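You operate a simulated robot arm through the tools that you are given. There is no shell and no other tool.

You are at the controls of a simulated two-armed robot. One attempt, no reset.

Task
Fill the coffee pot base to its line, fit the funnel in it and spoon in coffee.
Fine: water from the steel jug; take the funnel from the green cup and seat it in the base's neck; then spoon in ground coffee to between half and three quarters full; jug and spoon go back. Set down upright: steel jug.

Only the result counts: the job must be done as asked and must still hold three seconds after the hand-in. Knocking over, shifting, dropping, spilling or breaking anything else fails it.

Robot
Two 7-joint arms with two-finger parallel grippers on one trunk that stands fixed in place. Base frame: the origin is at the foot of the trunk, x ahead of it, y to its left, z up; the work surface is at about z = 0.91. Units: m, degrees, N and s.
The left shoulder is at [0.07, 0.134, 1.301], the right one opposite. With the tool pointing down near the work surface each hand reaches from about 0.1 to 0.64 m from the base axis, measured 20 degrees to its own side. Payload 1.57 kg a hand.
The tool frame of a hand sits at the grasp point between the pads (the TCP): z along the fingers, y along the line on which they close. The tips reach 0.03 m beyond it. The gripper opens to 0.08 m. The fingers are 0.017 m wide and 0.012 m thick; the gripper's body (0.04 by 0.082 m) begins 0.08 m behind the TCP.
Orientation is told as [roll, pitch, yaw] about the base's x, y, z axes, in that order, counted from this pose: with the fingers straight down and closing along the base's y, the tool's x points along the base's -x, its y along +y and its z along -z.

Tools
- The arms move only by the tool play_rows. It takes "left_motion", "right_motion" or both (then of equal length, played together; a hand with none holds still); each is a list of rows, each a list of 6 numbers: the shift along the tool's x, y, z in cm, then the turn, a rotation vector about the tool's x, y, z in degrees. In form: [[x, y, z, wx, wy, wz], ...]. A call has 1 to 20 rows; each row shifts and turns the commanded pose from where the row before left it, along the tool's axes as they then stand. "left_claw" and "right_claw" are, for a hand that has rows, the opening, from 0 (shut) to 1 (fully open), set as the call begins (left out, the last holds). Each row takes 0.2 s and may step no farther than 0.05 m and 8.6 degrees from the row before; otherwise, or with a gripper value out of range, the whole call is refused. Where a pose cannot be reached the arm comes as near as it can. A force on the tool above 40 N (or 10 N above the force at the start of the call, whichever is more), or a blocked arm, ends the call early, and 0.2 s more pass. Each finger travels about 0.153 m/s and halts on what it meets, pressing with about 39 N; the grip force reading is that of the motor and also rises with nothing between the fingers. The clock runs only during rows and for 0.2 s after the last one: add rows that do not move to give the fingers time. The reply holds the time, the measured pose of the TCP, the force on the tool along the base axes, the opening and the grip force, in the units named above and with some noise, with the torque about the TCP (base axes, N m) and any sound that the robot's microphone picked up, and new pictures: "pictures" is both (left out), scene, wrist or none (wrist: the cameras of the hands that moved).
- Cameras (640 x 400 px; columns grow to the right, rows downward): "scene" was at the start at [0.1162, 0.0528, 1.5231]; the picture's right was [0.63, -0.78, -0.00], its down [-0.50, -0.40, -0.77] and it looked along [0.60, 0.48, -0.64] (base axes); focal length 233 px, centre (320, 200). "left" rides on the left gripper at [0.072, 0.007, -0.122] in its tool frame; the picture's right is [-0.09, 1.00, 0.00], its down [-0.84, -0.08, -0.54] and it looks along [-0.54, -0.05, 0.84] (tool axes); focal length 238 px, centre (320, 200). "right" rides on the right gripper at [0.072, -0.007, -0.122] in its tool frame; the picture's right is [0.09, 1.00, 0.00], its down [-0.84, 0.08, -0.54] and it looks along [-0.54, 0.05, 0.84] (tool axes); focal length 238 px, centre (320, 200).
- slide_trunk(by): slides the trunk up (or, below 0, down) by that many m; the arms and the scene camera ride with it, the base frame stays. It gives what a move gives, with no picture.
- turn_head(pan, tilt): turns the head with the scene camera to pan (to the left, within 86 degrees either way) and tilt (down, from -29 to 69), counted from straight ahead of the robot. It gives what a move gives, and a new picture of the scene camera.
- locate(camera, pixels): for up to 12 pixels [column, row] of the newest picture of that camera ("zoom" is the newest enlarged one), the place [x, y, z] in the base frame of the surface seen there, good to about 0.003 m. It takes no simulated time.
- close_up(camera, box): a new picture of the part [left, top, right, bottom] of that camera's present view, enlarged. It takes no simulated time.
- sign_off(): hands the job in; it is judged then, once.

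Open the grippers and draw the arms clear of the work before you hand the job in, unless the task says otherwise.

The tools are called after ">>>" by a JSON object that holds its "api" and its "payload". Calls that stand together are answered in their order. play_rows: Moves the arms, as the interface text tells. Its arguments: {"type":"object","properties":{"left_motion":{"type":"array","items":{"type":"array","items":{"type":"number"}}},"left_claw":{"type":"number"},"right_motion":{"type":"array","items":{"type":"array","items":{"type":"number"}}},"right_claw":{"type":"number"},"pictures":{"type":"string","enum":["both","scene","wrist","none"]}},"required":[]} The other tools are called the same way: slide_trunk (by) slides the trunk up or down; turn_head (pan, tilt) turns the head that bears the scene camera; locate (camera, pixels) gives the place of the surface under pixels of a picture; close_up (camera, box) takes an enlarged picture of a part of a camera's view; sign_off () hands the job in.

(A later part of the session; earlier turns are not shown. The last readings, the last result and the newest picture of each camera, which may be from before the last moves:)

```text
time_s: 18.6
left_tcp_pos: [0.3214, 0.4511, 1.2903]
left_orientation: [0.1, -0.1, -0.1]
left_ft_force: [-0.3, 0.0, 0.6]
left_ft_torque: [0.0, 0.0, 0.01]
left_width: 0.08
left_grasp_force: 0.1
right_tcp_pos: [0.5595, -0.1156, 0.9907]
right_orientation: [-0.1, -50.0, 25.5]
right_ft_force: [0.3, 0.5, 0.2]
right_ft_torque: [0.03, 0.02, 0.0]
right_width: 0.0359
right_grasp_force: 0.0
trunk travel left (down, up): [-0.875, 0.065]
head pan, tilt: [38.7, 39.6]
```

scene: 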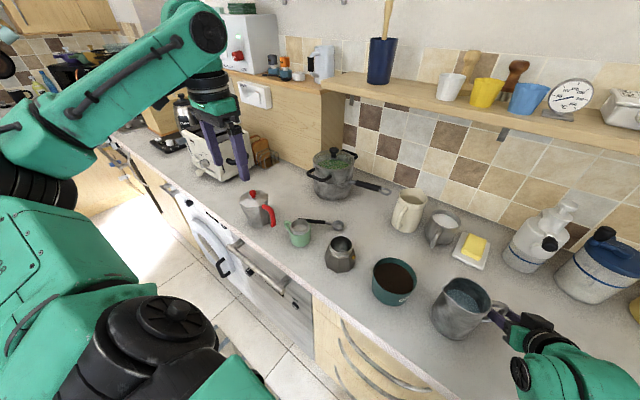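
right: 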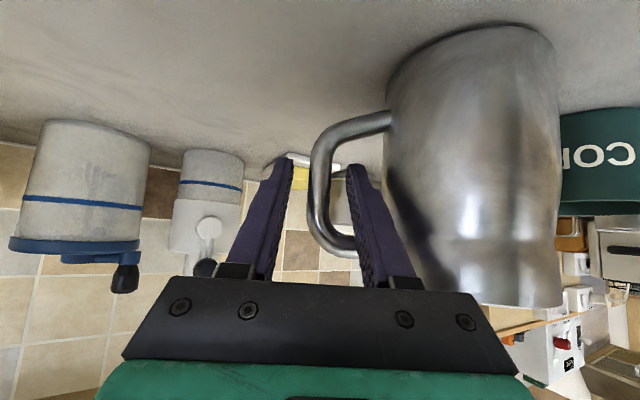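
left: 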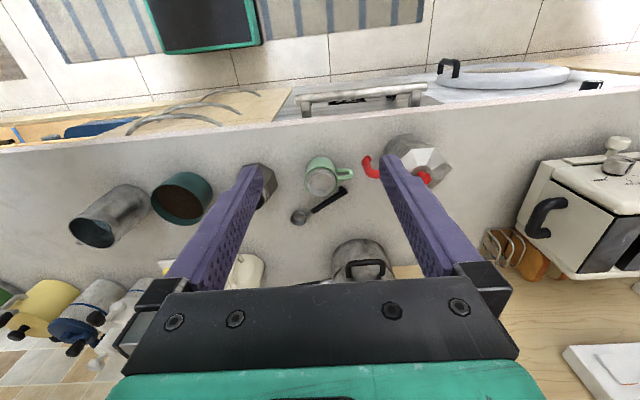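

The tube at (318,190) sits centred between the fingers at (275,165) and (357,170). I close the claw with still rows.

>>> {"api": "play_rows", "payload": {"right_motion": [[0, 0, 0, 0, 0, 0], [0, 0, 0, 0, 0, 0], [0, 0, 0, 0, 0, 0]], "right_claw": 0, "pictures": "wrist"}}

```text
time_s: 19.4
left_tcp_pos: [0.3227, 0.4503, 1.2892]
left_orientation: [0.0, 0.0, -0.3]
left_ft_force: [0.6, -0.5, -0.7]
left_ft_torque: [0.01, 0.0, 0.0]
left_width: 0.0799
left_grasp_force: 0.0
right_tcp_pos: [0.559, -0.1163, 0.9917]
right_orientation: [0.0, -50.0, 25.4]
right_ft_force: [0.4, -0.3, -0.3]
right_ft_torque: [0.0, -0.07, -0.01]
right_width: 0.0134
right_grasp_force: 30.3
trunk travel left (down, up): [-0.875, 0.065]
head pan, tilt: [38.7, 39.6]
```

right: 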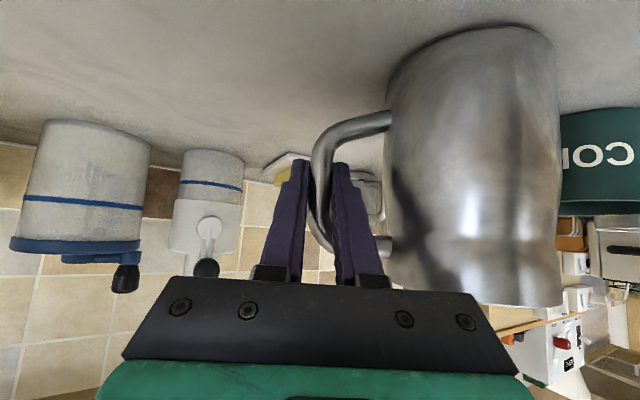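

The grip holds at width 0.0134 m and 30 N; grasp pose is (0.559, −0.1163, 0.9917), pitch −50, yaw 25.5. I lift 2 cm slowly to check for sag.

>>> {"api": "play_rows", "payload": {"right_motion": [[-0.383, 0, -0.322, 0, 0, 0], [-0.383, 0, -0.322, 0, 0, 0], [-0.383, 0, -0.322, 0, 0, 0], [-0.383, 0, -0.322, 0, 0, 0], [0, 0, 0, 0, 0, 0]], "pictures": "both"}}

```text
time_s: 20.6
left_tcp_pos: [0.3212, 0.4506, 1.2887]
left_orientation: [0.0, 0.0, -0.2]
left_ft_force: [0.2, -0.4, -0.1]
left_ft_torque: [0.01, -0.03, -0.01]
left_width: 0.0799
left_grasp_force: 0.1
right_tcp_pos: [0.5593, -0.1153, 1.0111]
right_orientation: [0.0, -50.0, 25.5]
right_ft_force: [-0.1, 0.2, -3.2]
right_ft_torque: [-0.25, -0.11, 0.03]
right_width: 0.0133
right_grasp_force: 30.6
trunk travel left (down, up): [-0.875, 0.065]
head pan, tilt: [38.7, 39.6]
```

scene: 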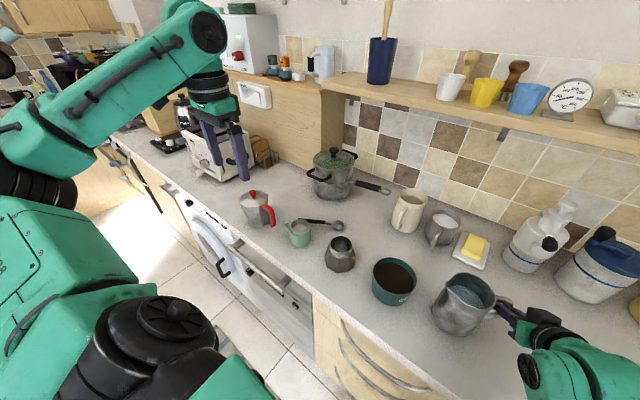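
right: 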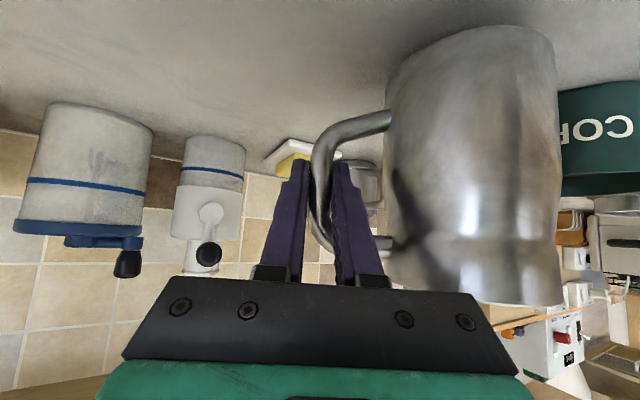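

The load reads only 3.2 N with no sag. I lift another 10.5 cm smoothly, keeping the jug upright.

>>> {"api": "play_rows", "payload": {"right_motion": [[-0.9, 0, -0.755, 0, 0, 0], [-1.53, 0, -1.286, 0, 0, 0], [-1.53, 0, -1.286, 0, 0, 0], [-1.53, 0, -1.286, 0, 0, 0], [-1.53, 0, -1.286, 0, 0, 0], [-0.9, 0, -0.755, 0, 0, 0], [0, 0, 0, 0, 0, 0]], "pictures": "both"}}

>>> {"api": "locate", "payload": {"camera": "scene", "pixels": [[385, 190], [365, 185], [350, 190], [408, 195], [395, 215], [330, 160]]}}

```text
time_s: 22.2
left_tcp_pos: [0.3224, 0.4504, 1.2895]
left_orientation: [-0.1, 0.1, -0.1]
left_ft_force: [0.5, 0.3, 0.2]
left_ft_torque: [0.01, 0.02, 0.0]
left_width: 0.0799
left_grasp_force: 0.1
right_tcp_pos: [0.5588, -0.1156, 1.1154]
right_orientation: [0.1, -50.0, 25.5]
right_ft_force: [-0.6, -0.4, -4.0]
right_ft_torque: [-0.24, -0.08, -0.01]
right_width: 0.0133
right_grasp_force: 30.7
trunk travel left (down, up): [-0.875, 0.065]
head pan, tilt: [38.7, 39.6]
```

scene: 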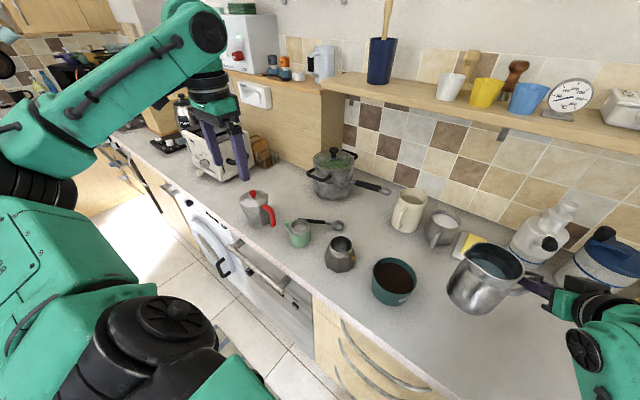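
right: 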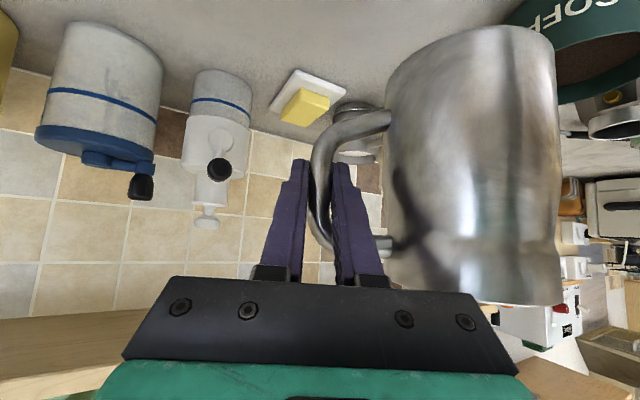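

```text
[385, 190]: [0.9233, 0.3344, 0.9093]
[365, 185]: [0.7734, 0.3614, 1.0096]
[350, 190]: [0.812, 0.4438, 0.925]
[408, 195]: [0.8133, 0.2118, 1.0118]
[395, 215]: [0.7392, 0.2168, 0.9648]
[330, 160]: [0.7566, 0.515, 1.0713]
```

The jug is upright and steady; its base is now at about z 1.03, clear of the bowls. I carry it left over to (0.621, 0.212).

>>> {"api": "play_rows", "payload": {"right_motion": [[-0.5, 1.1, 0.62, 0, 0, 0], [-1.0, 2.13, 1.19, 0, 0, 0], [-1.1, 2.33, 1.31, 0, 0, 0], [-1.1, 2.33, 1.31, 0, 0, 0], [-1.1, 2.33, 1.31, 0, 0, 0], [-1.1, 2.33, 1.31, 0, 0, 0], [-1.1, 2.33, 1.31, 0, 0, 0], [-1.1, 2.33, 1.31, 0, 0, 0], [-1.1, 2.33, 1.31, 0, 0, 0], [-1.1, 2.33, 1.31, 0, 0, 0], [-1.1, 2.33, 1.31, 0, 0, 0], [-0.9, 1.9, 1.06, 0, 0, 0], [-0.46, 0.8, 0.5, 0, 0, 0], [0, 0, 0, 0, 0, 0]], "pictures": "both"}}

```text
time_s: 25.2
left_tcp_pos: [0.3228, 0.4503, 1.2911]
left_orientation: [0.1, 0.0, -0.2]
left_ft_force: [0.3, 0.5, -0.4]
left_ft_torque: [0.01, 0.03, 0.0]
left_width: 0.0798
left_grasp_force: 0.0
right_tcp_pos: [0.6238, 0.2116, 1.1145]
right_orientation: [0.3, -49.9, 25.3]
right_ft_force: [-0.1, 0.2, -3.0]
right_ft_torque: [-0.23, -0.13, 0.01]
right_width: 0.0134
right_grasp_force: 30.4
trunk travel left (down, up): [-0.875, 0.065]
head pan, tilt: [38.7, 39.6]
```

scene: 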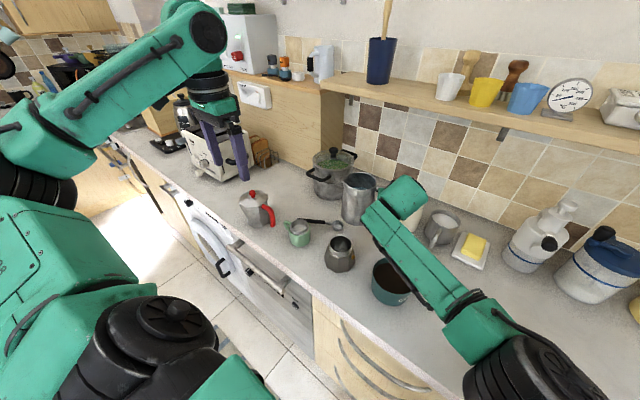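
right: 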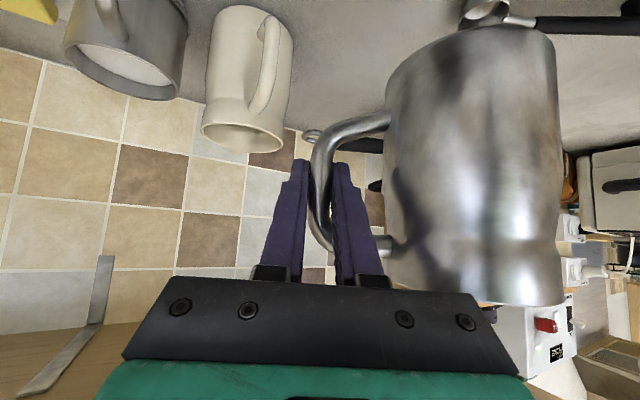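

The jug is behind the pot now. I yaw it by +35° about the vertical so its spout points at the pot neck.

>>> {"api": "play_rows", "payload": {"right_motion": [[0, 0, 0, -5.36, 0, -4.5], [0, 0, 0, -5.36, 0, -4.5], [0, 0, 0, -5.36, 0, -4.5], [0, 0, 0, -5.36, 0, -4.5], [0, 0, 0, -5.36, 0, -4.5], [0, 0, 0, 0, 0, 0]], "pictures": "both"}}

```text
time_s: 26.6
left_tcp_pos: [0.3222, 0.4524, 1.2887]
left_orientation: [-0.1, 0.0, -0.2]
left_ft_force: [0.8, -0.3, -0.3]
left_ft_torque: [-0.01, 0.02, 0.0]
left_width: 0.08
left_grasp_force: 0.0
right_tcp_pos: [0.6219, 0.2129, 1.1163]
right_orientation: [-0.1, -50.0, 60.5]
right_ft_force: [-0.5, 0.3, -2.7]
right_ft_torque: [-0.15, -0.19, -0.02]
right_width: 0.0135
right_grasp_force: 29.7
trunk travel left (down, up): [-0.875, 0.065]
head pan, tilt: [38.7, 39.6]
```

scene: 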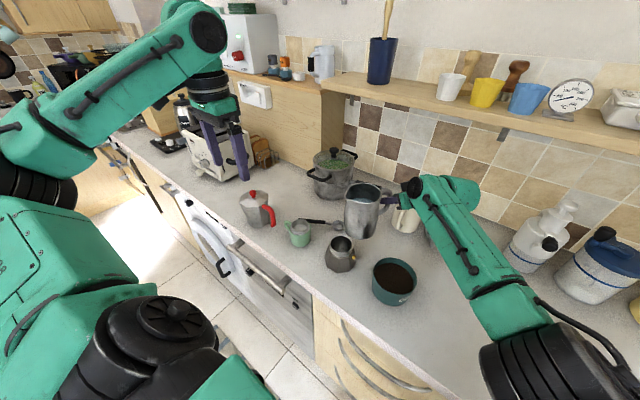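
right: 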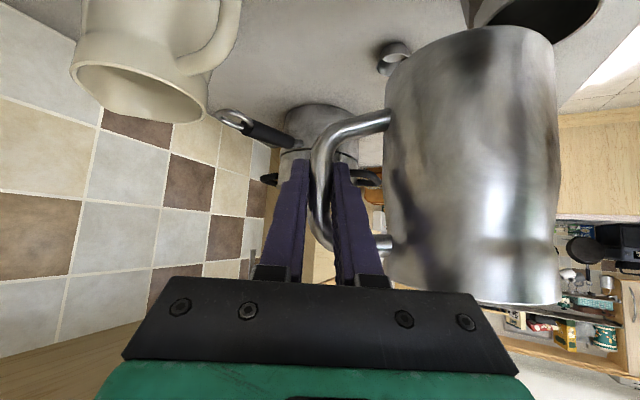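

The jug is beside the pot with its spout facing it around (350,195). I zoom on both and measure the spout position.

>>> {"api": "close_up", "payload": {"camera": "scene", "box": [310, 170, 422, 240]}}

```text
5.71 times, centred on (366, 205) of scene
```

zoom: 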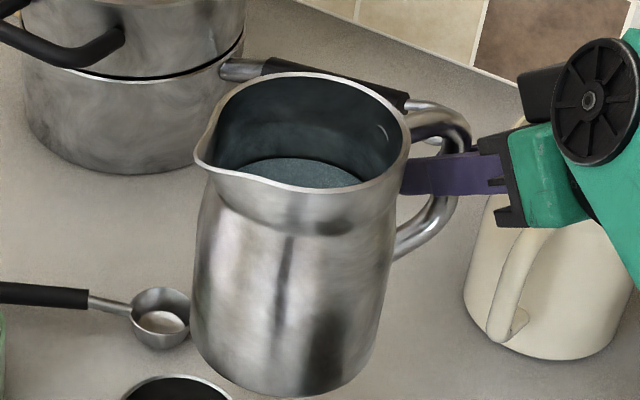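

>>> {"api": "locate", "payload": {"camera": "zoom", "pixels": [[198, 160], [204, 160], [250, 178], [300, 188], [410, 140], [310, 73], [290, 175], [290, 395], [195, 350], [450, 200]]}}

```text
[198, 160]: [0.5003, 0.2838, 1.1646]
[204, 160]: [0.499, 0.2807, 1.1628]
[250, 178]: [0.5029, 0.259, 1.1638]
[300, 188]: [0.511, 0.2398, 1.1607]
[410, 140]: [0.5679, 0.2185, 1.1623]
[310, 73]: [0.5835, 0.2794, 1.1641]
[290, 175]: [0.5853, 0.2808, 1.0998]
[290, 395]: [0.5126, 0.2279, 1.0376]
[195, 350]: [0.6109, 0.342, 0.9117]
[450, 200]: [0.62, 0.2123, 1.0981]
```

The spout is at (0.500, 0.283, 1.164), right over the pot centre. I re-measure the water surface points in the jug.

>>> {"api": "locate", "payload": {"camera": "zoom", "pixels": [[300, 165], [320, 170], [270, 170], [250, 165], [340, 178], [310, 160]]}}

```text
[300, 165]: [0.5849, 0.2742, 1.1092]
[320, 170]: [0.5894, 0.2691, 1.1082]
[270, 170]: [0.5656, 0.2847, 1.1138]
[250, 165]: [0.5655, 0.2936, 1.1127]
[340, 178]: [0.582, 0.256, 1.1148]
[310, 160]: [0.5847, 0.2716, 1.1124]
```

Water is about 5 cm below the spout, so pouring should begin around 43° tilt. I tilt the jug to 32° in place, keeping the spout above the neck.

>>> {"api": "play_rows", "payload": {"right_motion": [[-0.306, -0.78, -0.257, 5.144, 0, -6.128], [-0.296, -0.559, -0.248, 5.144, 0, -6.128], [-0.302, -0.331, -0.253, 5.144, 0, -6.128], [-0.34, -0.11, -0.285, 5.144, 0, -6.128], [0, 0, 0, 0, 0, 0]], "pictures": "both"}}

>>> {"api": "close_up", "payload": {"camera": "scene", "box": [310, 180, 422, 250]}}

```text
time_s: 27.8
left_tcp_pos: [0.3215, 0.4513, 1.289]
left_orientation: [0.0, 0.0, -0.2]
left_ft_force: [-0.1, -0.3, 0.5]
left_ft_torque: [-0.02, 0.04, 0.02]
left_width: 0.0799
left_grasp_force: 0.1
right_tcp_pos: [0.6355, 0.2076, 1.1337]
right_orientation: [-44.2, -40.6, 92.8]
right_ft_force: [0.2, -0.3, -2.8]
right_ft_torque: [-0.1, -0.13, 0.01]
right_width: 0.0134
right_grasp_force: 30.5
trunk travel left (down, up): [-0.875, 0.065]
head pan, tilt: [38.7, 39.6]
```

scene: 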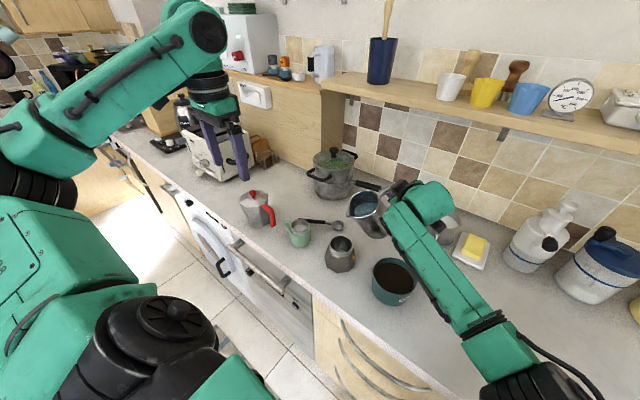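
right: 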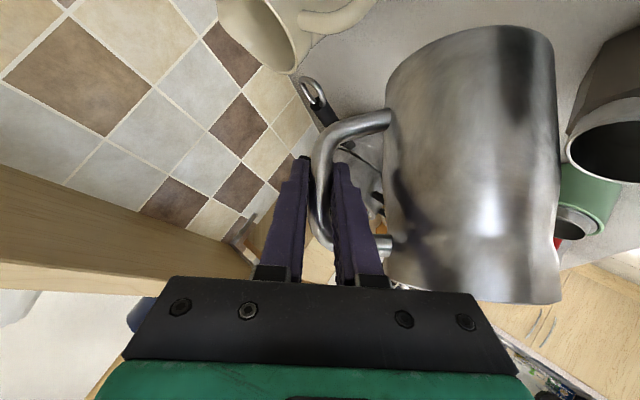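

```text
5.71 times, centred on (366, 215) of scene
```

zoom: 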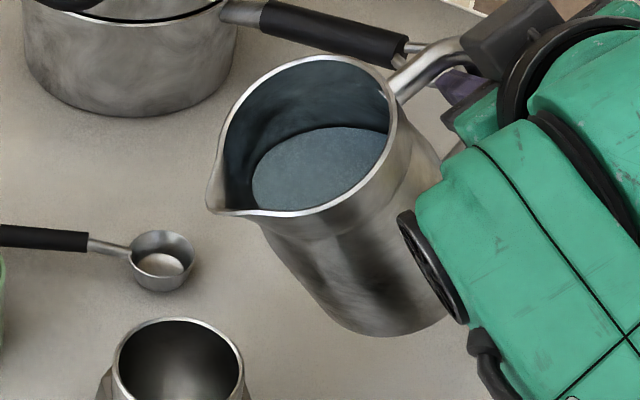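

The jug is tilted; the spout tip is at zoom (212,200) and pot neck at (180,360). I locate the spout, water, and neck.

>>> {"api": "locate", "payload": {"camera": "zoom", "pixels": [[211, 205], [216, 208], [240, 214], [390, 120], [320, 57], [300, 180], [340, 150], [280, 190], [350, 330], [180, 320]]}}

```text
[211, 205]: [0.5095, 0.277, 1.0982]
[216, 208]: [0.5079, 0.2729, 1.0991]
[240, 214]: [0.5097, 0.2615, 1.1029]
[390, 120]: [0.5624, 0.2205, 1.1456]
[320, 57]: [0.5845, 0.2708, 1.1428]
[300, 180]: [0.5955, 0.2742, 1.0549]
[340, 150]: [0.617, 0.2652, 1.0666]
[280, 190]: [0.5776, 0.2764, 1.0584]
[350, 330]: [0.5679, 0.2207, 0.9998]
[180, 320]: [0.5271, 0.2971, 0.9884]
```

The spout tip is at (0.509, 0.277, 1.098) as planned. I lower it to about 1.03 over the neck while tilting to 40°, and watch for flow.

>>> {"api": "play_rows", "payload": {"right_motion": [[0.54, 0.759, 0.453, 2.572, 0, -3.064], [1.239, 1.176, 1.04, 0, 0, 0], [1.239, 1.176, 1.04, 0, 0, 0], [-0.141, 0.287, -0.118, 2.572, 0, -3.064], [0, 0, 0, 0, 0, 0]], "pictures": "scene"}}

>>> {"api": "close_up", "payload": {"camera": "scene", "box": [310, 200, 422, 270]}}

```text
time_s: 29.0
left_tcp_pos: [0.321, 0.4505, 1.2895]
left_orientation: [0.0, -0.1, -0.2]
left_ft_force: [-0.2, -0.3, -0.3]
left_ft_torque: [0.01, 0.0, 0.0]
left_width: 0.08
left_grasp_force: 0.1
right_tcp_pos: [0.6296, 0.2099, 1.083]
right_orientation: [-52.6, -35.9, 97.8]
right_ft_force: [0.7, -0.4, -3.6]
right_ft_torque: [-0.07, -0.12, 0.03]
right_width: 0.0135
right_grasp_force: 30.1
trunk travel left (down, up): [-0.875, 0.065]
head pan, tilt: [38.7, 39.6]
```

scene: 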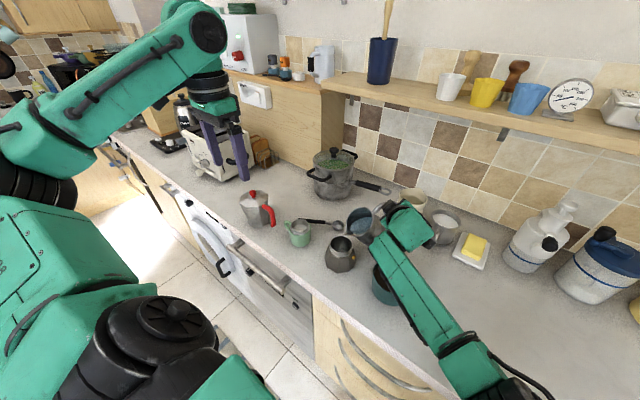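

```text
5.71 times, centred on (366, 235) of scene
```

zoom: 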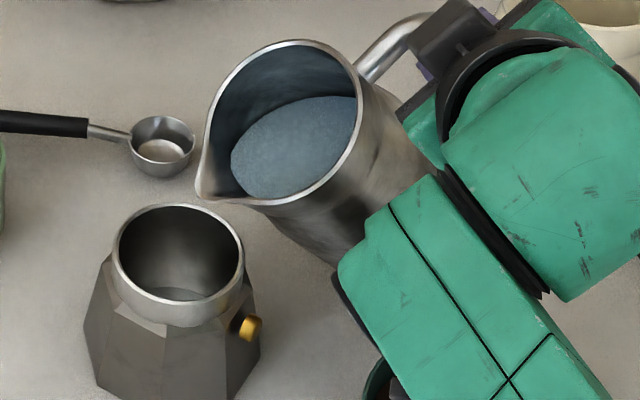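

The water edge is not yet at the spout (tip at zoom (200,190)). I measure spout and water height.

>>> {"api": "locate", "payload": {"camera": "zoom", "pixels": [[200, 188], [205, 192], [240, 170], [260, 190], [300, 150], [280, 130], [330, 110], [180, 205], [110, 255], [242, 255]]}}

```text
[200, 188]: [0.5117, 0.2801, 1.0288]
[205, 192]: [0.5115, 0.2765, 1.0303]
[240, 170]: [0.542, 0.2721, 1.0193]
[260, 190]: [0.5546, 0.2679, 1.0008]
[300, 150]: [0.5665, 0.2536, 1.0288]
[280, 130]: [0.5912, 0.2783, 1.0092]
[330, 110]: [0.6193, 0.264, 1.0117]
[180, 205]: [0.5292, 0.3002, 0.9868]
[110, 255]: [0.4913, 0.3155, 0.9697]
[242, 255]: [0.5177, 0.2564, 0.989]
```

The water is still 1–2 cm below the lip. I tilt a further 4° about the spout and hold to look.

>>> {"api": "play_rows", "payload": {"right_motion": [[-0.38, -0.149, -0.319, 1.286, 0, -1.532], [-0.38, -0.149, -0.319, 1.286, 0, -1.532], [0, 0, 0, 0, 0, 0]], "pictures": "scene"}}

>>> {"api": "close_up", "payload": {"camera": "scene", "box": [318, 205, 398, 255]}}

```text
time_s: 29.8
left_tcp_pos: [0.3224, 0.4512, 1.289]
left_orientation: [0.0, 0.1, -0.2]
left_ft_force: [0.2, 0.2, -0.3]
left_ft_torque: [-0.03, 0.02, -0.04]
left_width: 0.0801
left_grasp_force: 0.0
right_tcp_pos: [0.6263, 0.2116, 1.0918]
right_orientation: [-56.3, -33.4, 100.2]
right_ft_force: [-0.1, -0.1, -3.6]
right_ft_torque: [-0.05, -0.14, -0.01]
right_width: 0.0135
right_grasp_force: 30.5
trunk travel left (down, up): [-0.875, 0.065]
head pan, tilt: [38.7, 39.6]
```

scene: 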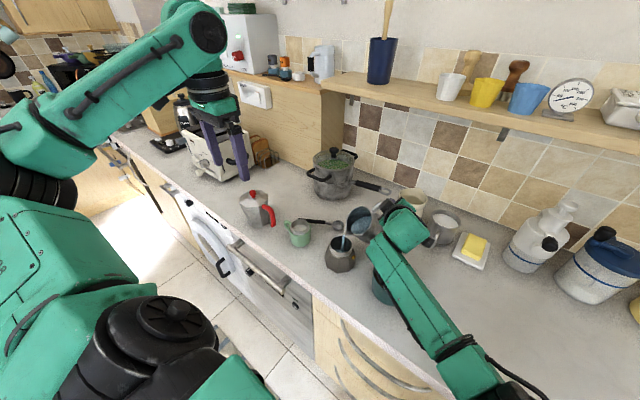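

```text
8.00 times, centred on (358, 230) of scene
```

zoom: 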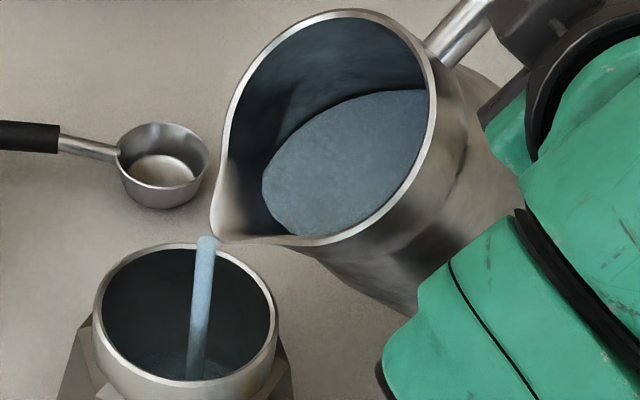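

A stream now runs from the spout into the neck (zoom (205,240)→(195,375)). I hold this tilt briefly and check the level.

>>> {"api": "play_rows", "payload": {"right_motion": [[0, 0, 0, 0, 0, 0], [0, 0, 0, 0, 0, 0]], "pictures": "none"}}

>>> {"api": "close_up", "payload": {"camera": "scene", "box": [318, 215, 398, 265]}}

```text
time_s: 30.4
left_tcp_pos: [0.3222, 0.4509, 1.2894]
left_orientation: [0.1, -0.1, -0.2]
left_ft_force: [-0.5, 1.2, 0.2]
left_ft_torque: [0.02, 0.05, 0.01]
left_width: 0.08
left_grasp_force: 0.0
right_tcp_pos: [0.6268, 0.2108, 1.0924]
right_orientation: [-56.3, -33.5, 100.1]
right_ft_force: [0.1, -0.1, -3.1]
right_ft_torque: [-0.08, -0.1, 0.0]
right_width: 0.0135
right_grasp_force: 30.0
trunk travel left (down, up): [-0.875, 0.065]
head pan, tilt: [38.7, 39.6]
```

```text
8.00 times, centred on (358, 240) of scene
```

zoom: 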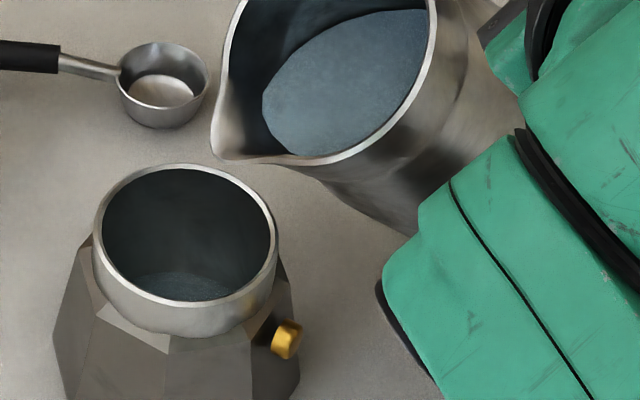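

The stream stopped by itself; a little water is visible at zoom (185,285). I locate its level.

>>> {"api": "locate", "payload": {"camera": "zoom", "pixels": [[180, 285], [200, 290], [165, 285], [190, 280], [180, 255], [180, 230], [188, 168], [245, 160], [330, 120]]}}

```text
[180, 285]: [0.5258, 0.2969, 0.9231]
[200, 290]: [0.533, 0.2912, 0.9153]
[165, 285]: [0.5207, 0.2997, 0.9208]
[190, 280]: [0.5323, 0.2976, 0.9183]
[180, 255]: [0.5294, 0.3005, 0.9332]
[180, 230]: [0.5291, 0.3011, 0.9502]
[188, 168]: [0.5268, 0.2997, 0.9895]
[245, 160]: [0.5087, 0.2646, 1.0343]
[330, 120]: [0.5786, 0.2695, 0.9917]
```

Level ≈0.92, just above the floor. I tilt another 4° in two small rows and hold while it flows.

>>> {"api": "play_rows", "payload": {"right_motion": [[-0.38, -0.149, -0.319, 1.286, 0, -1.532], [-0.38, -0.149, -0.319, 1.286, 0, -1.532], [0, 0, 0, 0, 0, 0], [0, 0, 0, 0, 0, 0], [0, 0, 0, 0, 0, 0]], "pictures": "none"}}

>>> {"api": "close_up", "payload": {"camera": "scene", "box": [318, 215, 398, 265]}}

```text
time_s: 31.6
left_tcp_pos: [0.3219, 0.4516, 1.2885]
left_orientation: [0.1, 0.1, -0.2]
left_ft_force: [0.2, 0.1, 0.1]
left_ft_torque: [-0.01, 0.0, -0.01]
left_width: 0.0797
left_grasp_force: 0.0
right_tcp_pos: [0.6216, 0.2129, 1.1011]
right_orientation: [-60.0, -30.7, 102.0]
right_ft_force: [-0.2, -0.3, -2.4]
right_ft_torque: [-0.08, -0.1, 0.02]
right_width: 0.0136
right_grasp_force: 29.8
trunk travel left (down, up): [-0.875, 0.065]
head pan, tilt: [38.7, 39.6]
```

```text
8.00 times, centred on (358, 240) of scene
```

zoom: 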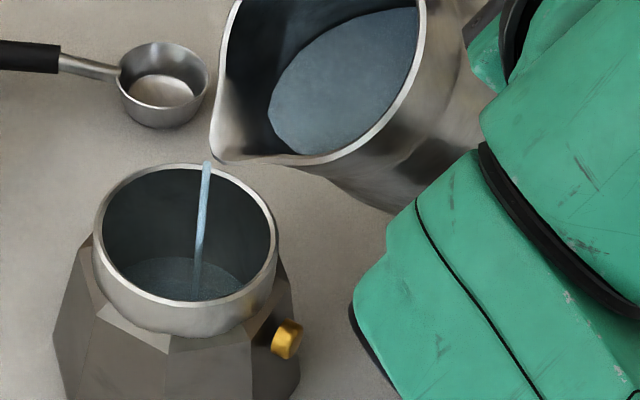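

Flow is thinning with the level rising at zoom (180,275). I hold a moment longer then measure.

>>> {"api": "play_rows", "payload": {"right_motion": [[0, 0, 0, 0, 0, 0], [0, 0, 0, 0, 0, 0]], "pictures": "none"}}

>>> {"api": "close_up", "payload": {"camera": "scene", "box": [318, 225, 366, 255]}}

>>> {"api": "locate", "payload": {"camera": "zoom", "pixels": [[300, 250], [280, 260], [320, 260], [340, 270], [260, 250], [310, 275], [290, 240], [300, 200]]}}

```text
time_s: 32.2
left_tcp_pos: [0.3217, 0.451, 1.29]
left_orientation: [0.0, 0.0, -0.2]
left_ft_force: [0.0, 0.3, 0.0]
left_ft_torque: [-0.02, 0.01, 0.04]
left_width: 0.08
left_grasp_force: 0.0
right_tcp_pos: [0.6228, 0.2125, 1.0998]
right_orientation: [-59.9, -30.8, 101.9]
right_ft_force: [0.3, 0.6, -3.5]
right_ft_torque: [-0.04, -0.1, 0.0]
right_width: 0.0135
right_grasp_force: 30.4
trunk travel left (down, up): [-0.875, 0.065]
head pan, tilt: [38.7, 39.6]
```

```text
13.33 times, centred on (342, 240) of scene
```

zoom: 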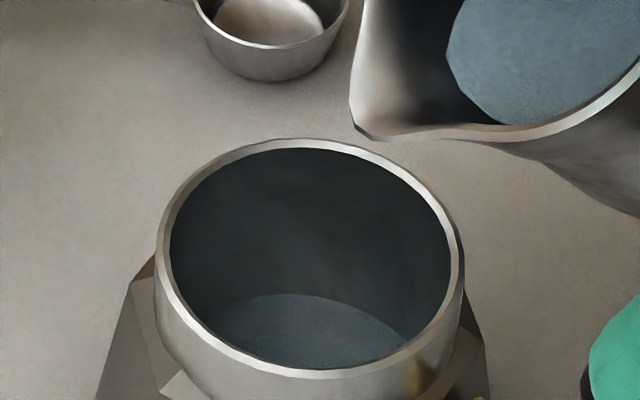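

```text
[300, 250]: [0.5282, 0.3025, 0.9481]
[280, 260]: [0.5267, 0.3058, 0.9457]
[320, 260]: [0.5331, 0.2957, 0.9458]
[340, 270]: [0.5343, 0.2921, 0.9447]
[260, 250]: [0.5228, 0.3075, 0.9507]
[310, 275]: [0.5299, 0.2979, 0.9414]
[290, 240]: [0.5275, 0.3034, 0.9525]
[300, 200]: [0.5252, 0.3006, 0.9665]
```

>>> {"api": "locate", "payload": {"camera": "zoom", "pixels": [[300, 300], [300, 320], [300, 340], [260, 320], [340, 330], [320, 350], [300, 292], [280, 310]]}}

```text
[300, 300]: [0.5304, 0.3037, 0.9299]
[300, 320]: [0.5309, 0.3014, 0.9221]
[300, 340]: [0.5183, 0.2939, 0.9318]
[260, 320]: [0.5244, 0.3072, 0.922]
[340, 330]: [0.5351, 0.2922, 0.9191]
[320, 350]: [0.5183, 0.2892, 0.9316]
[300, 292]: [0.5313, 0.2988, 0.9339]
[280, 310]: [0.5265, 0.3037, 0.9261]
```

Water level ≈0.931 now. About 29 mm remain to the valve level; I tilt another 4° and hold for the flow to finish.

>>> {"api": "play_rows", "payload": {"right_motion": [[-0.38, -0.149, -0.319, 1.286, 0, -1.532], [-0.38, -0.149, -0.319, 1.286, 0, -1.532], [0, 0, 0, 0, 0, 0], [0, 0, 0, 0, 0, 0], [0, 0, 0, 0, 0, 0], [0, 0, 0, 0, 0, 0], [0, 0, 0, 0, 0, 0]], "pictures": "none"}}

>>> {"api": "close_up", "payload": {"camera": "scene", "box": [318, 225, 366, 255]}}

>>> {"api": "locate", "payload": {"camera": "zoom", "pixels": [[300, 230], [300, 245], [300, 260], [300, 275], [300, 290], [300, 305], [300, 320], [300, 335], [300, 350], [260, 320], [340, 320]]}}

```text
time_s: 33.8
left_tcp_pos: [0.3229, 0.4515, 1.2893]
left_orientation: [0.0, -0.1, -0.3]
left_ft_force: [-0.2, 0.8, 0.1]
left_ft_torque: [0.01, -0.02, -0.01]
left_width: 0.0801
left_grasp_force: 0.0
right_tcp_pos: [0.6186, 0.2137, 1.1091]
right_orientation: [-63.1, -28.0, 103.6]
right_ft_force: [0.0, 0.5, -4.1]
right_ft_torque: [-0.07, -0.04, -0.04]
right_width: 0.0135
right_grasp_force: 29.9
trunk travel left (down, up): [-0.875, 0.065]
head pan, tilt: [38.7, 39.6]
```

```text
13.33 times, centred on (342, 240) of scene
```

zoom: 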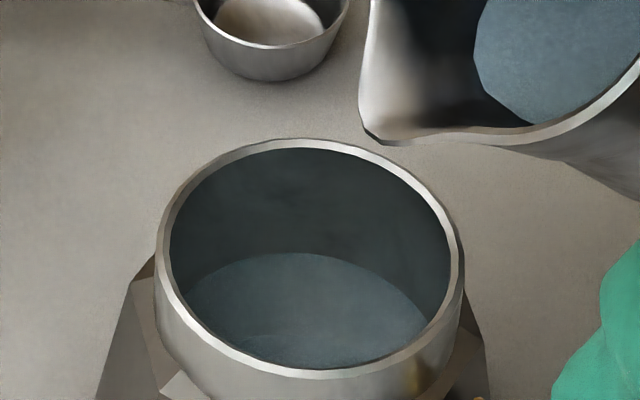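

```text
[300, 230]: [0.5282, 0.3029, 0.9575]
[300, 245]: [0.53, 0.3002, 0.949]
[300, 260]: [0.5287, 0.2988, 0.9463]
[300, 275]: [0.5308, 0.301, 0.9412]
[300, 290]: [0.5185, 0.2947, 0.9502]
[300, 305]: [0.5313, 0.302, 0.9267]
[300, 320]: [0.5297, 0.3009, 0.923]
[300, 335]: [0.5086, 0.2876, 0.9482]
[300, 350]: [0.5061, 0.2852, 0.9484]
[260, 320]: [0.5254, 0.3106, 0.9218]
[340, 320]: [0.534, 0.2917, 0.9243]
```

Level ≈0.948 (boundary at zoom row 253). I add only 1.5° and hold.

>>> {"api": "play_rows", "payload": {"right_motion": [[-0.285, -0.112, -0.239, 0.965, 0, -1.149], [0, 0, 0, 0, 0, 0], [0, 0, 0, 0, 0, 0], [0, 0, 0, 0, 0, 0], [0, 0, 0, 0, 0, 0]], "pictures": "none"}}

>>> {"api": "close_up", "payload": {"camera": "scene", "box": [318, 225, 366, 255]}}

>>> {"api": "locate", "payload": {"camera": "zoom", "pixels": [[300, 210], [300, 225], [300, 235], [300, 245], [300, 290], [300, 335], [300, 350], [260, 320], [340, 320], [320, 340], [280, 345]]}}

```text
time_s: 35.0
left_tcp_pos: [0.3214, 0.4511, 1.2889]
left_orientation: [-0.1, 0.0, -0.1]
left_ft_force: [0.5, 0.2, 0.8]
left_ft_torque: [-0.01, 0.02, -0.03]
left_width: 0.0799
left_grasp_force: 0.1
right_tcp_pos: [0.6173, 0.2118, 1.1109]
right_orientation: [-64.5, -26.8, 103.9]
right_ft_force: [0.5, 0.8, -3.3]
right_ft_torque: [-0.05, -0.07, -0.01]
right_width: 0.0135
right_grasp_force: 30.0
trunk travel left (down, up): [-0.875, 0.065]
head pan, tilt: [38.7, 39.6]
```

```text
13.33 times, centred on (342, 240) of scene
```

zoom: 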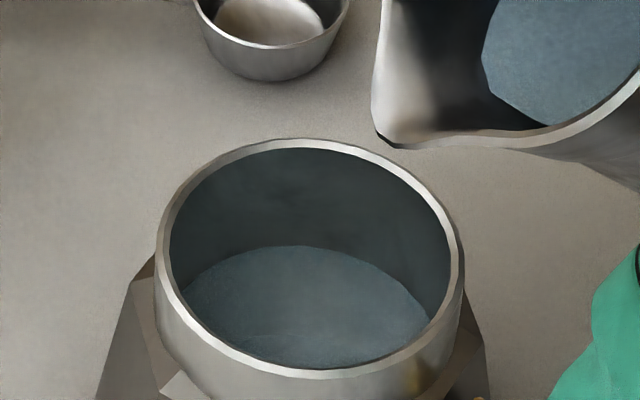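

```text
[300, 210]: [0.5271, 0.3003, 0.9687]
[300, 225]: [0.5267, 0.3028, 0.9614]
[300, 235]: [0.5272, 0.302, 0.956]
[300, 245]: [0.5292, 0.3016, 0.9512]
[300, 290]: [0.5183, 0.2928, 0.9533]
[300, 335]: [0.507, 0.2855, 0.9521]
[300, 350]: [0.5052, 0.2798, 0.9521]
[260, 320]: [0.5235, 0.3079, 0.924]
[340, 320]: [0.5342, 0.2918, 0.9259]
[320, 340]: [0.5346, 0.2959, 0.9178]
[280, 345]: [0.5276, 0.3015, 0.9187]
```

Level ≈0.952. I check where the spout tip is before the last increments.

>>> {"api": "locate", "payload": {"camera": "zoom", "pixels": [[376, 130], [380, 138], [390, 143], [375, 110]]}}

```text
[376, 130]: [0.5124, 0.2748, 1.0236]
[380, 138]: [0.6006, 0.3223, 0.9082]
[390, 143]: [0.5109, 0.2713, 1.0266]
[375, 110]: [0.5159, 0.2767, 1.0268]
```

The spout is at (0.511, 0.273), well inside the neck radius. I tilt 1.7° more and hold.

>>> {"api": "play_rows", "payload": {"right_motion": [[-0.323, -0.127, -0.271, 1.093, 0, -1.302], [0, 0, 0, 0, 0, 0], [0, 0, 0, 0, 0, 0], [0, 0, 0, 0, 0, 0], [0, 0, 0, 0, 0, 0]], "pictures": "none"}}

>>> {"api": "close_up", "payload": {"camera": "scene", "box": [318, 225, 366, 255]}}

>>> {"api": "locate", "payload": {"camera": "zoom", "pixels": [[300, 210], [300, 220], [300, 228], [300, 235], [300, 245], [300, 290], [300, 300], [300, 335], [300, 350], [310, 320], [290, 330], [330, 345]]}}

```text
time_s: 36.2
left_tcp_pos: [0.3219, 0.4507, 1.2901]
left_orientation: [0.0, 0.0, -0.2]
left_ft_force: [-0.7, -0.4, 0.4]
left_ft_torque: [-0.01, 0.02, 0.02]
left_width: 0.0796
left_grasp_force: 0.1
right_tcp_pos: [0.618, 0.2126, 1.114]
right_orientation: [-65.8, -25.4, 104.4]
right_ft_force: [0.3, -0.2, -3.1]
right_ft_torque: [-0.02, -0.01, 0.01]
right_width: 0.0137
right_grasp_force: 30.3
trunk travel left (down, up): [-0.875, 0.065]
head pan, tilt: [38.7, 39.6]
```

```text
13.33 times, centred on (342, 240) of scene
```

zoom: 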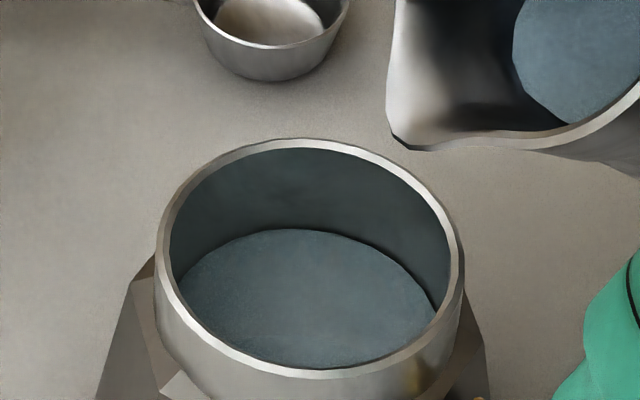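

```text
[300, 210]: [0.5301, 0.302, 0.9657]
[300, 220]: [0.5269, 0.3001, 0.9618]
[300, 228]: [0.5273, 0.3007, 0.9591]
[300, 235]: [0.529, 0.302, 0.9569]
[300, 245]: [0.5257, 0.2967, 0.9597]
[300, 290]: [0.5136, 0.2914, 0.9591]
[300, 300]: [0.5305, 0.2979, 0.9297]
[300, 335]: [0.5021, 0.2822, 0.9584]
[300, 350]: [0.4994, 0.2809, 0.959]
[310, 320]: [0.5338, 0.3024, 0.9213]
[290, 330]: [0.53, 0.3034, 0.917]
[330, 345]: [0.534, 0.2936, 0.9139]
```

Level ≈0.959, close to the valve centre. I stop here and zoom on the water's edge, where a dark line appears at (420,280).

>>> {"api": "close_up", "payload": {"camera": "scene", "box": [326, 230, 358, 250]}}

```text
16.00 times, centred on (342, 240) of scene
```

zoom: 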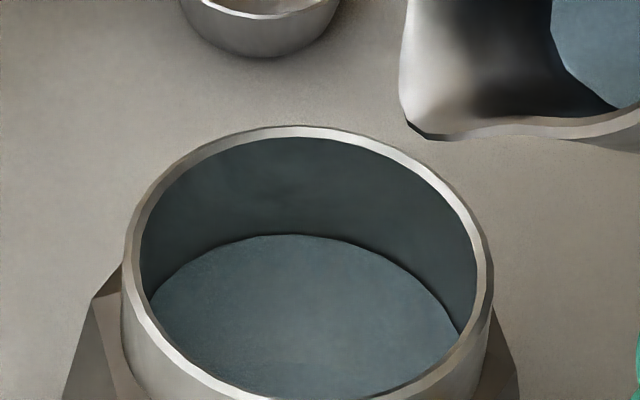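

The water sits at z≈0.959, level with the valve; pouring is done. I tilt the jug back about the spout, raise it and bring it upright.

>>> {"api": "play_rows", "payload": {"right_motion": [[1.463, 0.804, 1.228, -5.144, 0, 6.128], [1.463, 0.804, 1.228, -5.144, 0, 6.128], [-1.781, -1.896, -1.495, 0, 0, 0], [-1.781, -1.896, -1.495, 0, 0, 0], [0, 0, 0, -5.144, 0, 6.128], [0, 0, 0, -5.144, 0, 6.128], [0, 0, 0, -5.144, 0, 6.128], [0, 0, 0, -5.144, 0, 6.128], [0, 0, 0, -4.63, 0, 5.515], [0, 0, 0, 0, 0, 0]], "pictures": "both"}}

>>> {"api": "close_up", "payload": {"camera": "scene", "box": [310, 170, 422, 270]}}

```text
time_s: 38.4
left_tcp_pos: [0.3216, 0.4515, 1.2893]
left_orientation: [0.0, -0.1, -0.2]
left_ft_force: [0.5, 0.7, 0.9]
left_ft_torque: [0.02, 0.0, -0.01]
left_width: 0.08
left_grasp_force: 0.0
right_tcp_pos: [0.6236, 0.2157, 1.1401]
right_orientation: [-3.4, -50.0, 64.2]
right_ft_force: [-0.1, -0.5, -3.5]
right_ft_torque: [-0.14, -0.24, -0.03]
right_width: 0.0136
right_grasp_force: 30.2
right hand out of reach, approached as far as the arm can: row 9
trunk travel left (down, up): [-0.875, 0.065]
head pan, tilt: [38.7, 39.6]
```

scene: 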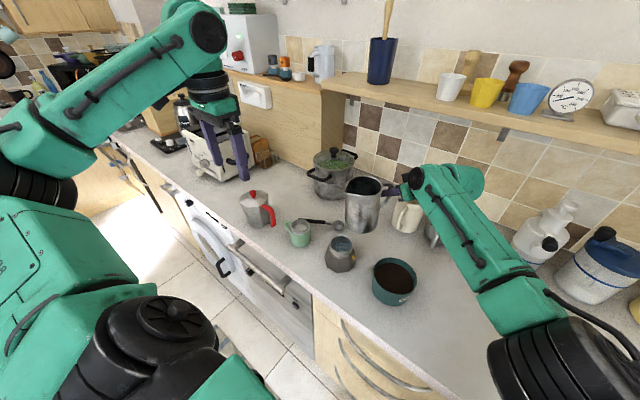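
right: 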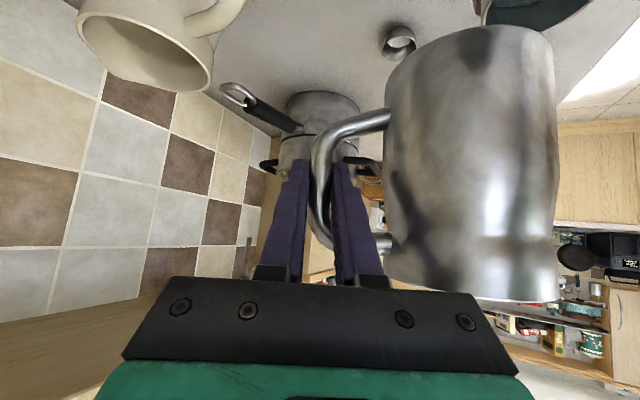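

```text
4.00 times, centred on (366, 220) of scene
```

zoom: 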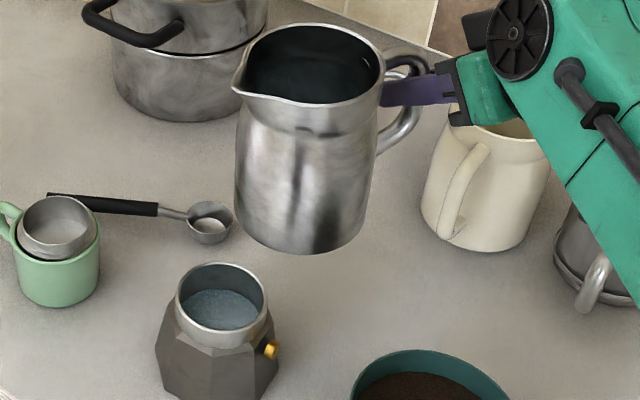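

The pot holds water and the jug is nearly upright (2° residual). I drop 2 cm to stay in reach and remove the residual tilt.

>>> {"api": "play_rows", "payload": {"right_motion": [[1.532, 0, 1.286, 0, 0, 0], [0, 0, 0, -1.41, 0, 1.685], [0, 0, 0, 0, 0, 0]], "pictures": "none"}}

>>> {"api": "close_up", "payload": {"camera": "scene", "box": [318, 225, 366, 255]}}

>>> {"api": "locate", "payload": {"camera": "zoom", "pixels": [[300, 210], [300, 220], [300, 228], [300, 250], [300, 260], [300, 275], [300, 290], [300, 305], [300, 320], [300, 335], [300, 350], [310, 340]]}}

```text
time_s: 39.2
left_tcp_pos: [0.3215, 0.4515, 1.2894]
left_orientation: [0.1, 0.0, -0.2]
left_ft_force: [-0.1, 0.0, -0.8]
left_ft_torque: [-0.01, -0.02, -0.01]
left_width: 0.0799
left_grasp_force: 0.2
right_tcp_pos: [0.6219, 0.2137, 1.1251]
right_orientation: [3.5, -50.0, 57.8]
right_ft_force: [-0.2, -0.9, -4.3]
right_ft_torque: [-0.13, -0.22, -0.01]
right_width: 0.0132
right_grasp_force: 30.4
right hand out of reach, approached as far as the arm can: row 2
trunk travel left (down, up): [-0.875, 0.065]
head pan, tilt: [38.7, 39.6]
```

```text
13.33 times, centred on (342, 240) of scene
```

zoom: 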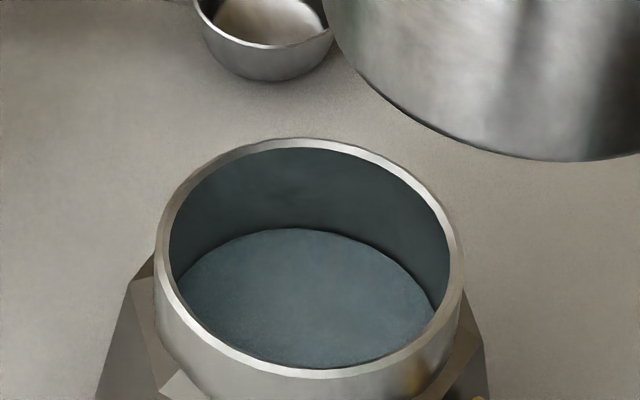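

```text
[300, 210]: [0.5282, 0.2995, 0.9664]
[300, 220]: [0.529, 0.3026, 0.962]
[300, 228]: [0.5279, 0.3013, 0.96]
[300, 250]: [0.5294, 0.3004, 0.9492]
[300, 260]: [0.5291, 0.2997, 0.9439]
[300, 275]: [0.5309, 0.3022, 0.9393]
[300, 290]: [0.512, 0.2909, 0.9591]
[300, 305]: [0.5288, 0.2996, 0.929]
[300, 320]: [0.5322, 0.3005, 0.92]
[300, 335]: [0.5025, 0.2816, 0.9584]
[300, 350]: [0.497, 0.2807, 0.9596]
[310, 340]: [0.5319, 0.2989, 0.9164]
```

The water level is confirmed at ≈0.959. The hand is near a reach limit, so I move it right/back toward (0.56, 0.05) at this height before correcting the attitude.

>>> {"api": "play_rows", "payload": {"right_motion": [[0.8, -0.21, -0.92, 0, 0, 0], [1.547, -0.417, -1.843, 0, 0, 0], [1.547, -0.417, -1.843, 0, 0, 0], [1.547, -0.417, -1.843, 0, 0, 0], [1.547, -0.417, -1.843, 0, 0, 0], [1.547, -0.417, -1.843, 0, 0, 0], [1.547, -0.417, -1.843, 0, 0, 0], [0.75, -0.21, -0.92, 0, 0, 0], [0, 0, 0, 0, 0, 0]], "pictures": "scene"}}

```text
time_s: 41.2
left_tcp_pos: [0.3224, 0.4514, 1.29]
left_orientation: [0.0, 0.0, -0.2]
left_ft_force: [0.1, -1.1, -0.6]
left_ft_torque: [0.0, 0.01, 0.0]
left_width: 0.08
left_grasp_force: 0.0
right_tcp_pos: [0.5639, 0.052, 1.1234]
right_orientation: [3.5, -49.9, 57.7]
right_ft_force: [0.3, -0.6, -3.7]
right_ft_torque: [-0.14, -0.23, -0.02]
right_width: 0.0136
right_grasp_force: 30.5
trunk travel left (down, up): [-0.875, 0.065]
head pan, tilt: [38.7, 39.6]
```

scene: 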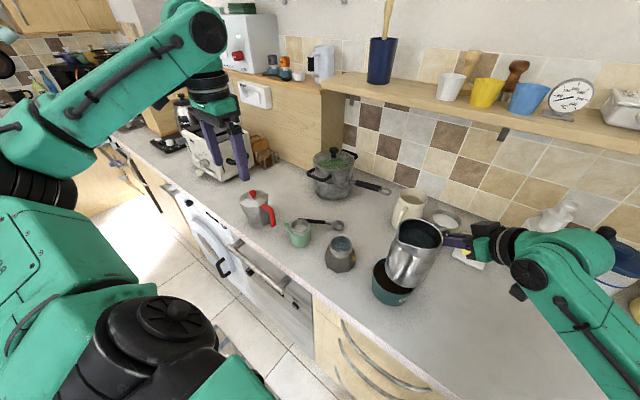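

I correct the 2.3° tilt and yaw the jug back by −34.5° to its original heading.

>>> {"api": "play_rows", "payload": {"right_motion": [[0, 0, 0, 1.48, 0, -1.762], [0, 0, 0, 5.285, 0, 4.437], [0, 0, 0, 5.285, 0, 4.437], [0, 0, 0, 5.285, 0, 4.437], [0, 0, 0, 5.285, 0, 4.437], [0, 0, 0, 5.285, 0, 4.437], [0, 0, 0, 0, 0, 0]], "pictures": "none"}}

```text
time_s: 42.8
left_tcp_pos: [0.3221, 0.4504, 1.2894]
left_orientation: [0.0, 0.0, -0.3]
left_ft_force: [-0.1, 0.0, -1.0]
left_ft_torque: [0.01, -0.03, 0.02]
left_width: 0.08
left_grasp_force: 0.0
right_tcp_pos: [0.5638, 0.0521, 1.1231]
right_orientation: [0.0, -50.0, 25.8]
right_ft_force: [-0.6, 0.0, -3.8]
right_ft_torque: [-0.24, -0.12, 0.0]
right_width: 0.0136
right_grasp_force: 30.3
trunk travel left (down, up): [-0.875, 0.065]
head pan, tilt: [38.7, 39.6]
```

Attitude is back to [0, −50, 25.8]. I carry the jug back over its original spot.

>>> {"api": "play_rows", "payload": {"right_motion": [[0.353, -1.07, -0.422, 0, 0, 0], [0.707, -2.14, -0.843, 0, 0, 0], [0.707, -2.14, -0.843, 0, 0, 0], [0.707, -2.14, -0.843, 0, 0, 0], [0.707, -2.14, -0.843, 0, 0, 0], [0.707, -2.14, -0.843, 0, 0, 0], [0.707, -2.14, -0.843, 0, 0, 0], [0.353, -1.07, -0.422, 0, 0, 0], [0, 0, 0, 0, 0, 0]], "pictures": "scene"}}

```text
time_s: 44.8
left_tcp_pos: [0.3224, 0.4515, 1.29]
left_orientation: [0.1, 0.0, -0.2]
left_ft_force: [-0.1, 0.5, -0.2]
left_ft_torque: [-0.01, 0.02, -0.01]
left_width: 0.0797
left_grasp_force: 0.1
right_tcp_pos: [0.5614, -0.1157, 1.1213]
right_orientation: [-0.1, -50.0, 26.1]
right_ft_force: [0.1, -0.1, -3.0]
right_ft_torque: [-0.26, -0.11, -0.01]
right_width: 0.0133
right_grasp_force: 30.2
trunk travel left (down, up): [-0.875, 0.065]
head pan, tilt: [38.7, 39.6]
```

scene: 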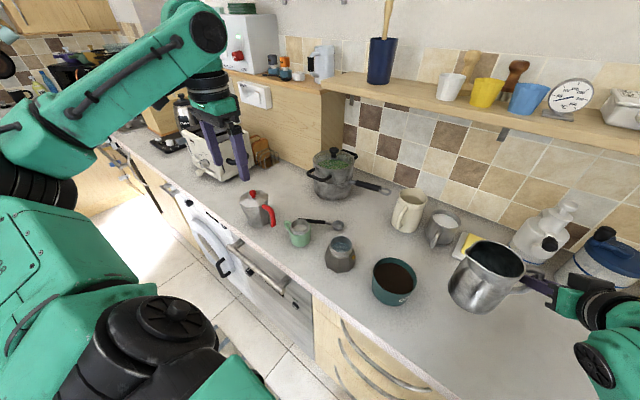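

The jug is over its start spot. I lower it 12 cm, then look before the final millimetres.

>>> {"api": "play_rows", "payload": {"right_motion": [[1.0, 0.05, 0.5, 0, 0, 0], [1.532, 0, 1.286, 0, 0, 0], [1.532, 0, 1.286, 0, 0, 0], [1.532, 0, 1.286, 0, 0, 0], [1.532, 0, 1.286, 0, 0, 0], [1.532, 0, 1.286, 0, 0, 0], [0.6, 0, 0.5, 0, 0, 0], [0, 0, 0, 0, 0, 0]], "pictures": "wrist"}}

```text
time_s: 46.6
left_tcp_pos: [0.3218, 0.4504, 1.2893]
left_orientation: [0.0, 0.0, -0.2]
left_ft_force: [0.0, 0.0, -0.4]
left_ft_torque: [0.01, 0.0, -0.02]
left_width: 0.0801
left_grasp_force: 0.1
right_tcp_pos: [0.5575, -0.1166, 1.0035]
right_orientation: [-0.2, -50.1, 26.0]
right_ft_force: [0.3, 0.0, -3.4]
right_ft_torque: [-0.24, -0.07, 0.01]
right_width: 0.0133
right_grasp_force: 29.5
trunk travel left (down, up): [-0.875, 0.065]
head pan, tilt: [38.7, 39.6]
```

right: 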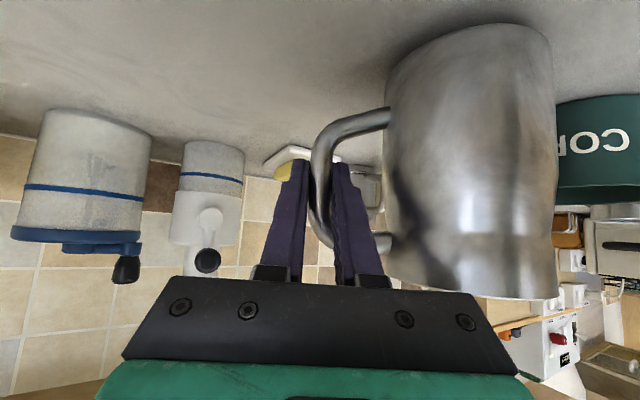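

About 12 mm remain. I lower in small steps and watch for the load to come off.

>>> {"api": "play_rows", "payload": {"right_motion": [[0.306, 0, 0.257, 0, 0, 0], [0.306, 0, 0.257, 0, 0, 0], [0.115, 0, 0.096, 0, 0, 0], [0, 0, 0, 0, 0, 0]], "pictures": "none"}}

```text
time_s: 47.6
left_tcp_pos: [0.3216, 0.4505, 1.2894]
left_orientation: [0.0, 0.0, -0.2]
left_ft_force: [-0.1, 0.0, -0.9]
left_ft_torque: [0.01, -0.02, -0.01]
left_width: 0.08
left_grasp_force: 0.1
right_tcp_pos: [0.5589, -0.1175, 0.995]
right_orientation: [-0.1, -50.1, 26.0]
right_ft_force: [0.6, -0.8, -0.4]
right_ft_torque: [0.09, -0.13, -0.04]
right_width: 0.0132
right_grasp_force: 29.9
trunk travel left (down, up): [-0.875, 0.065]
head pan, tilt: [38.7, 39.6]
```

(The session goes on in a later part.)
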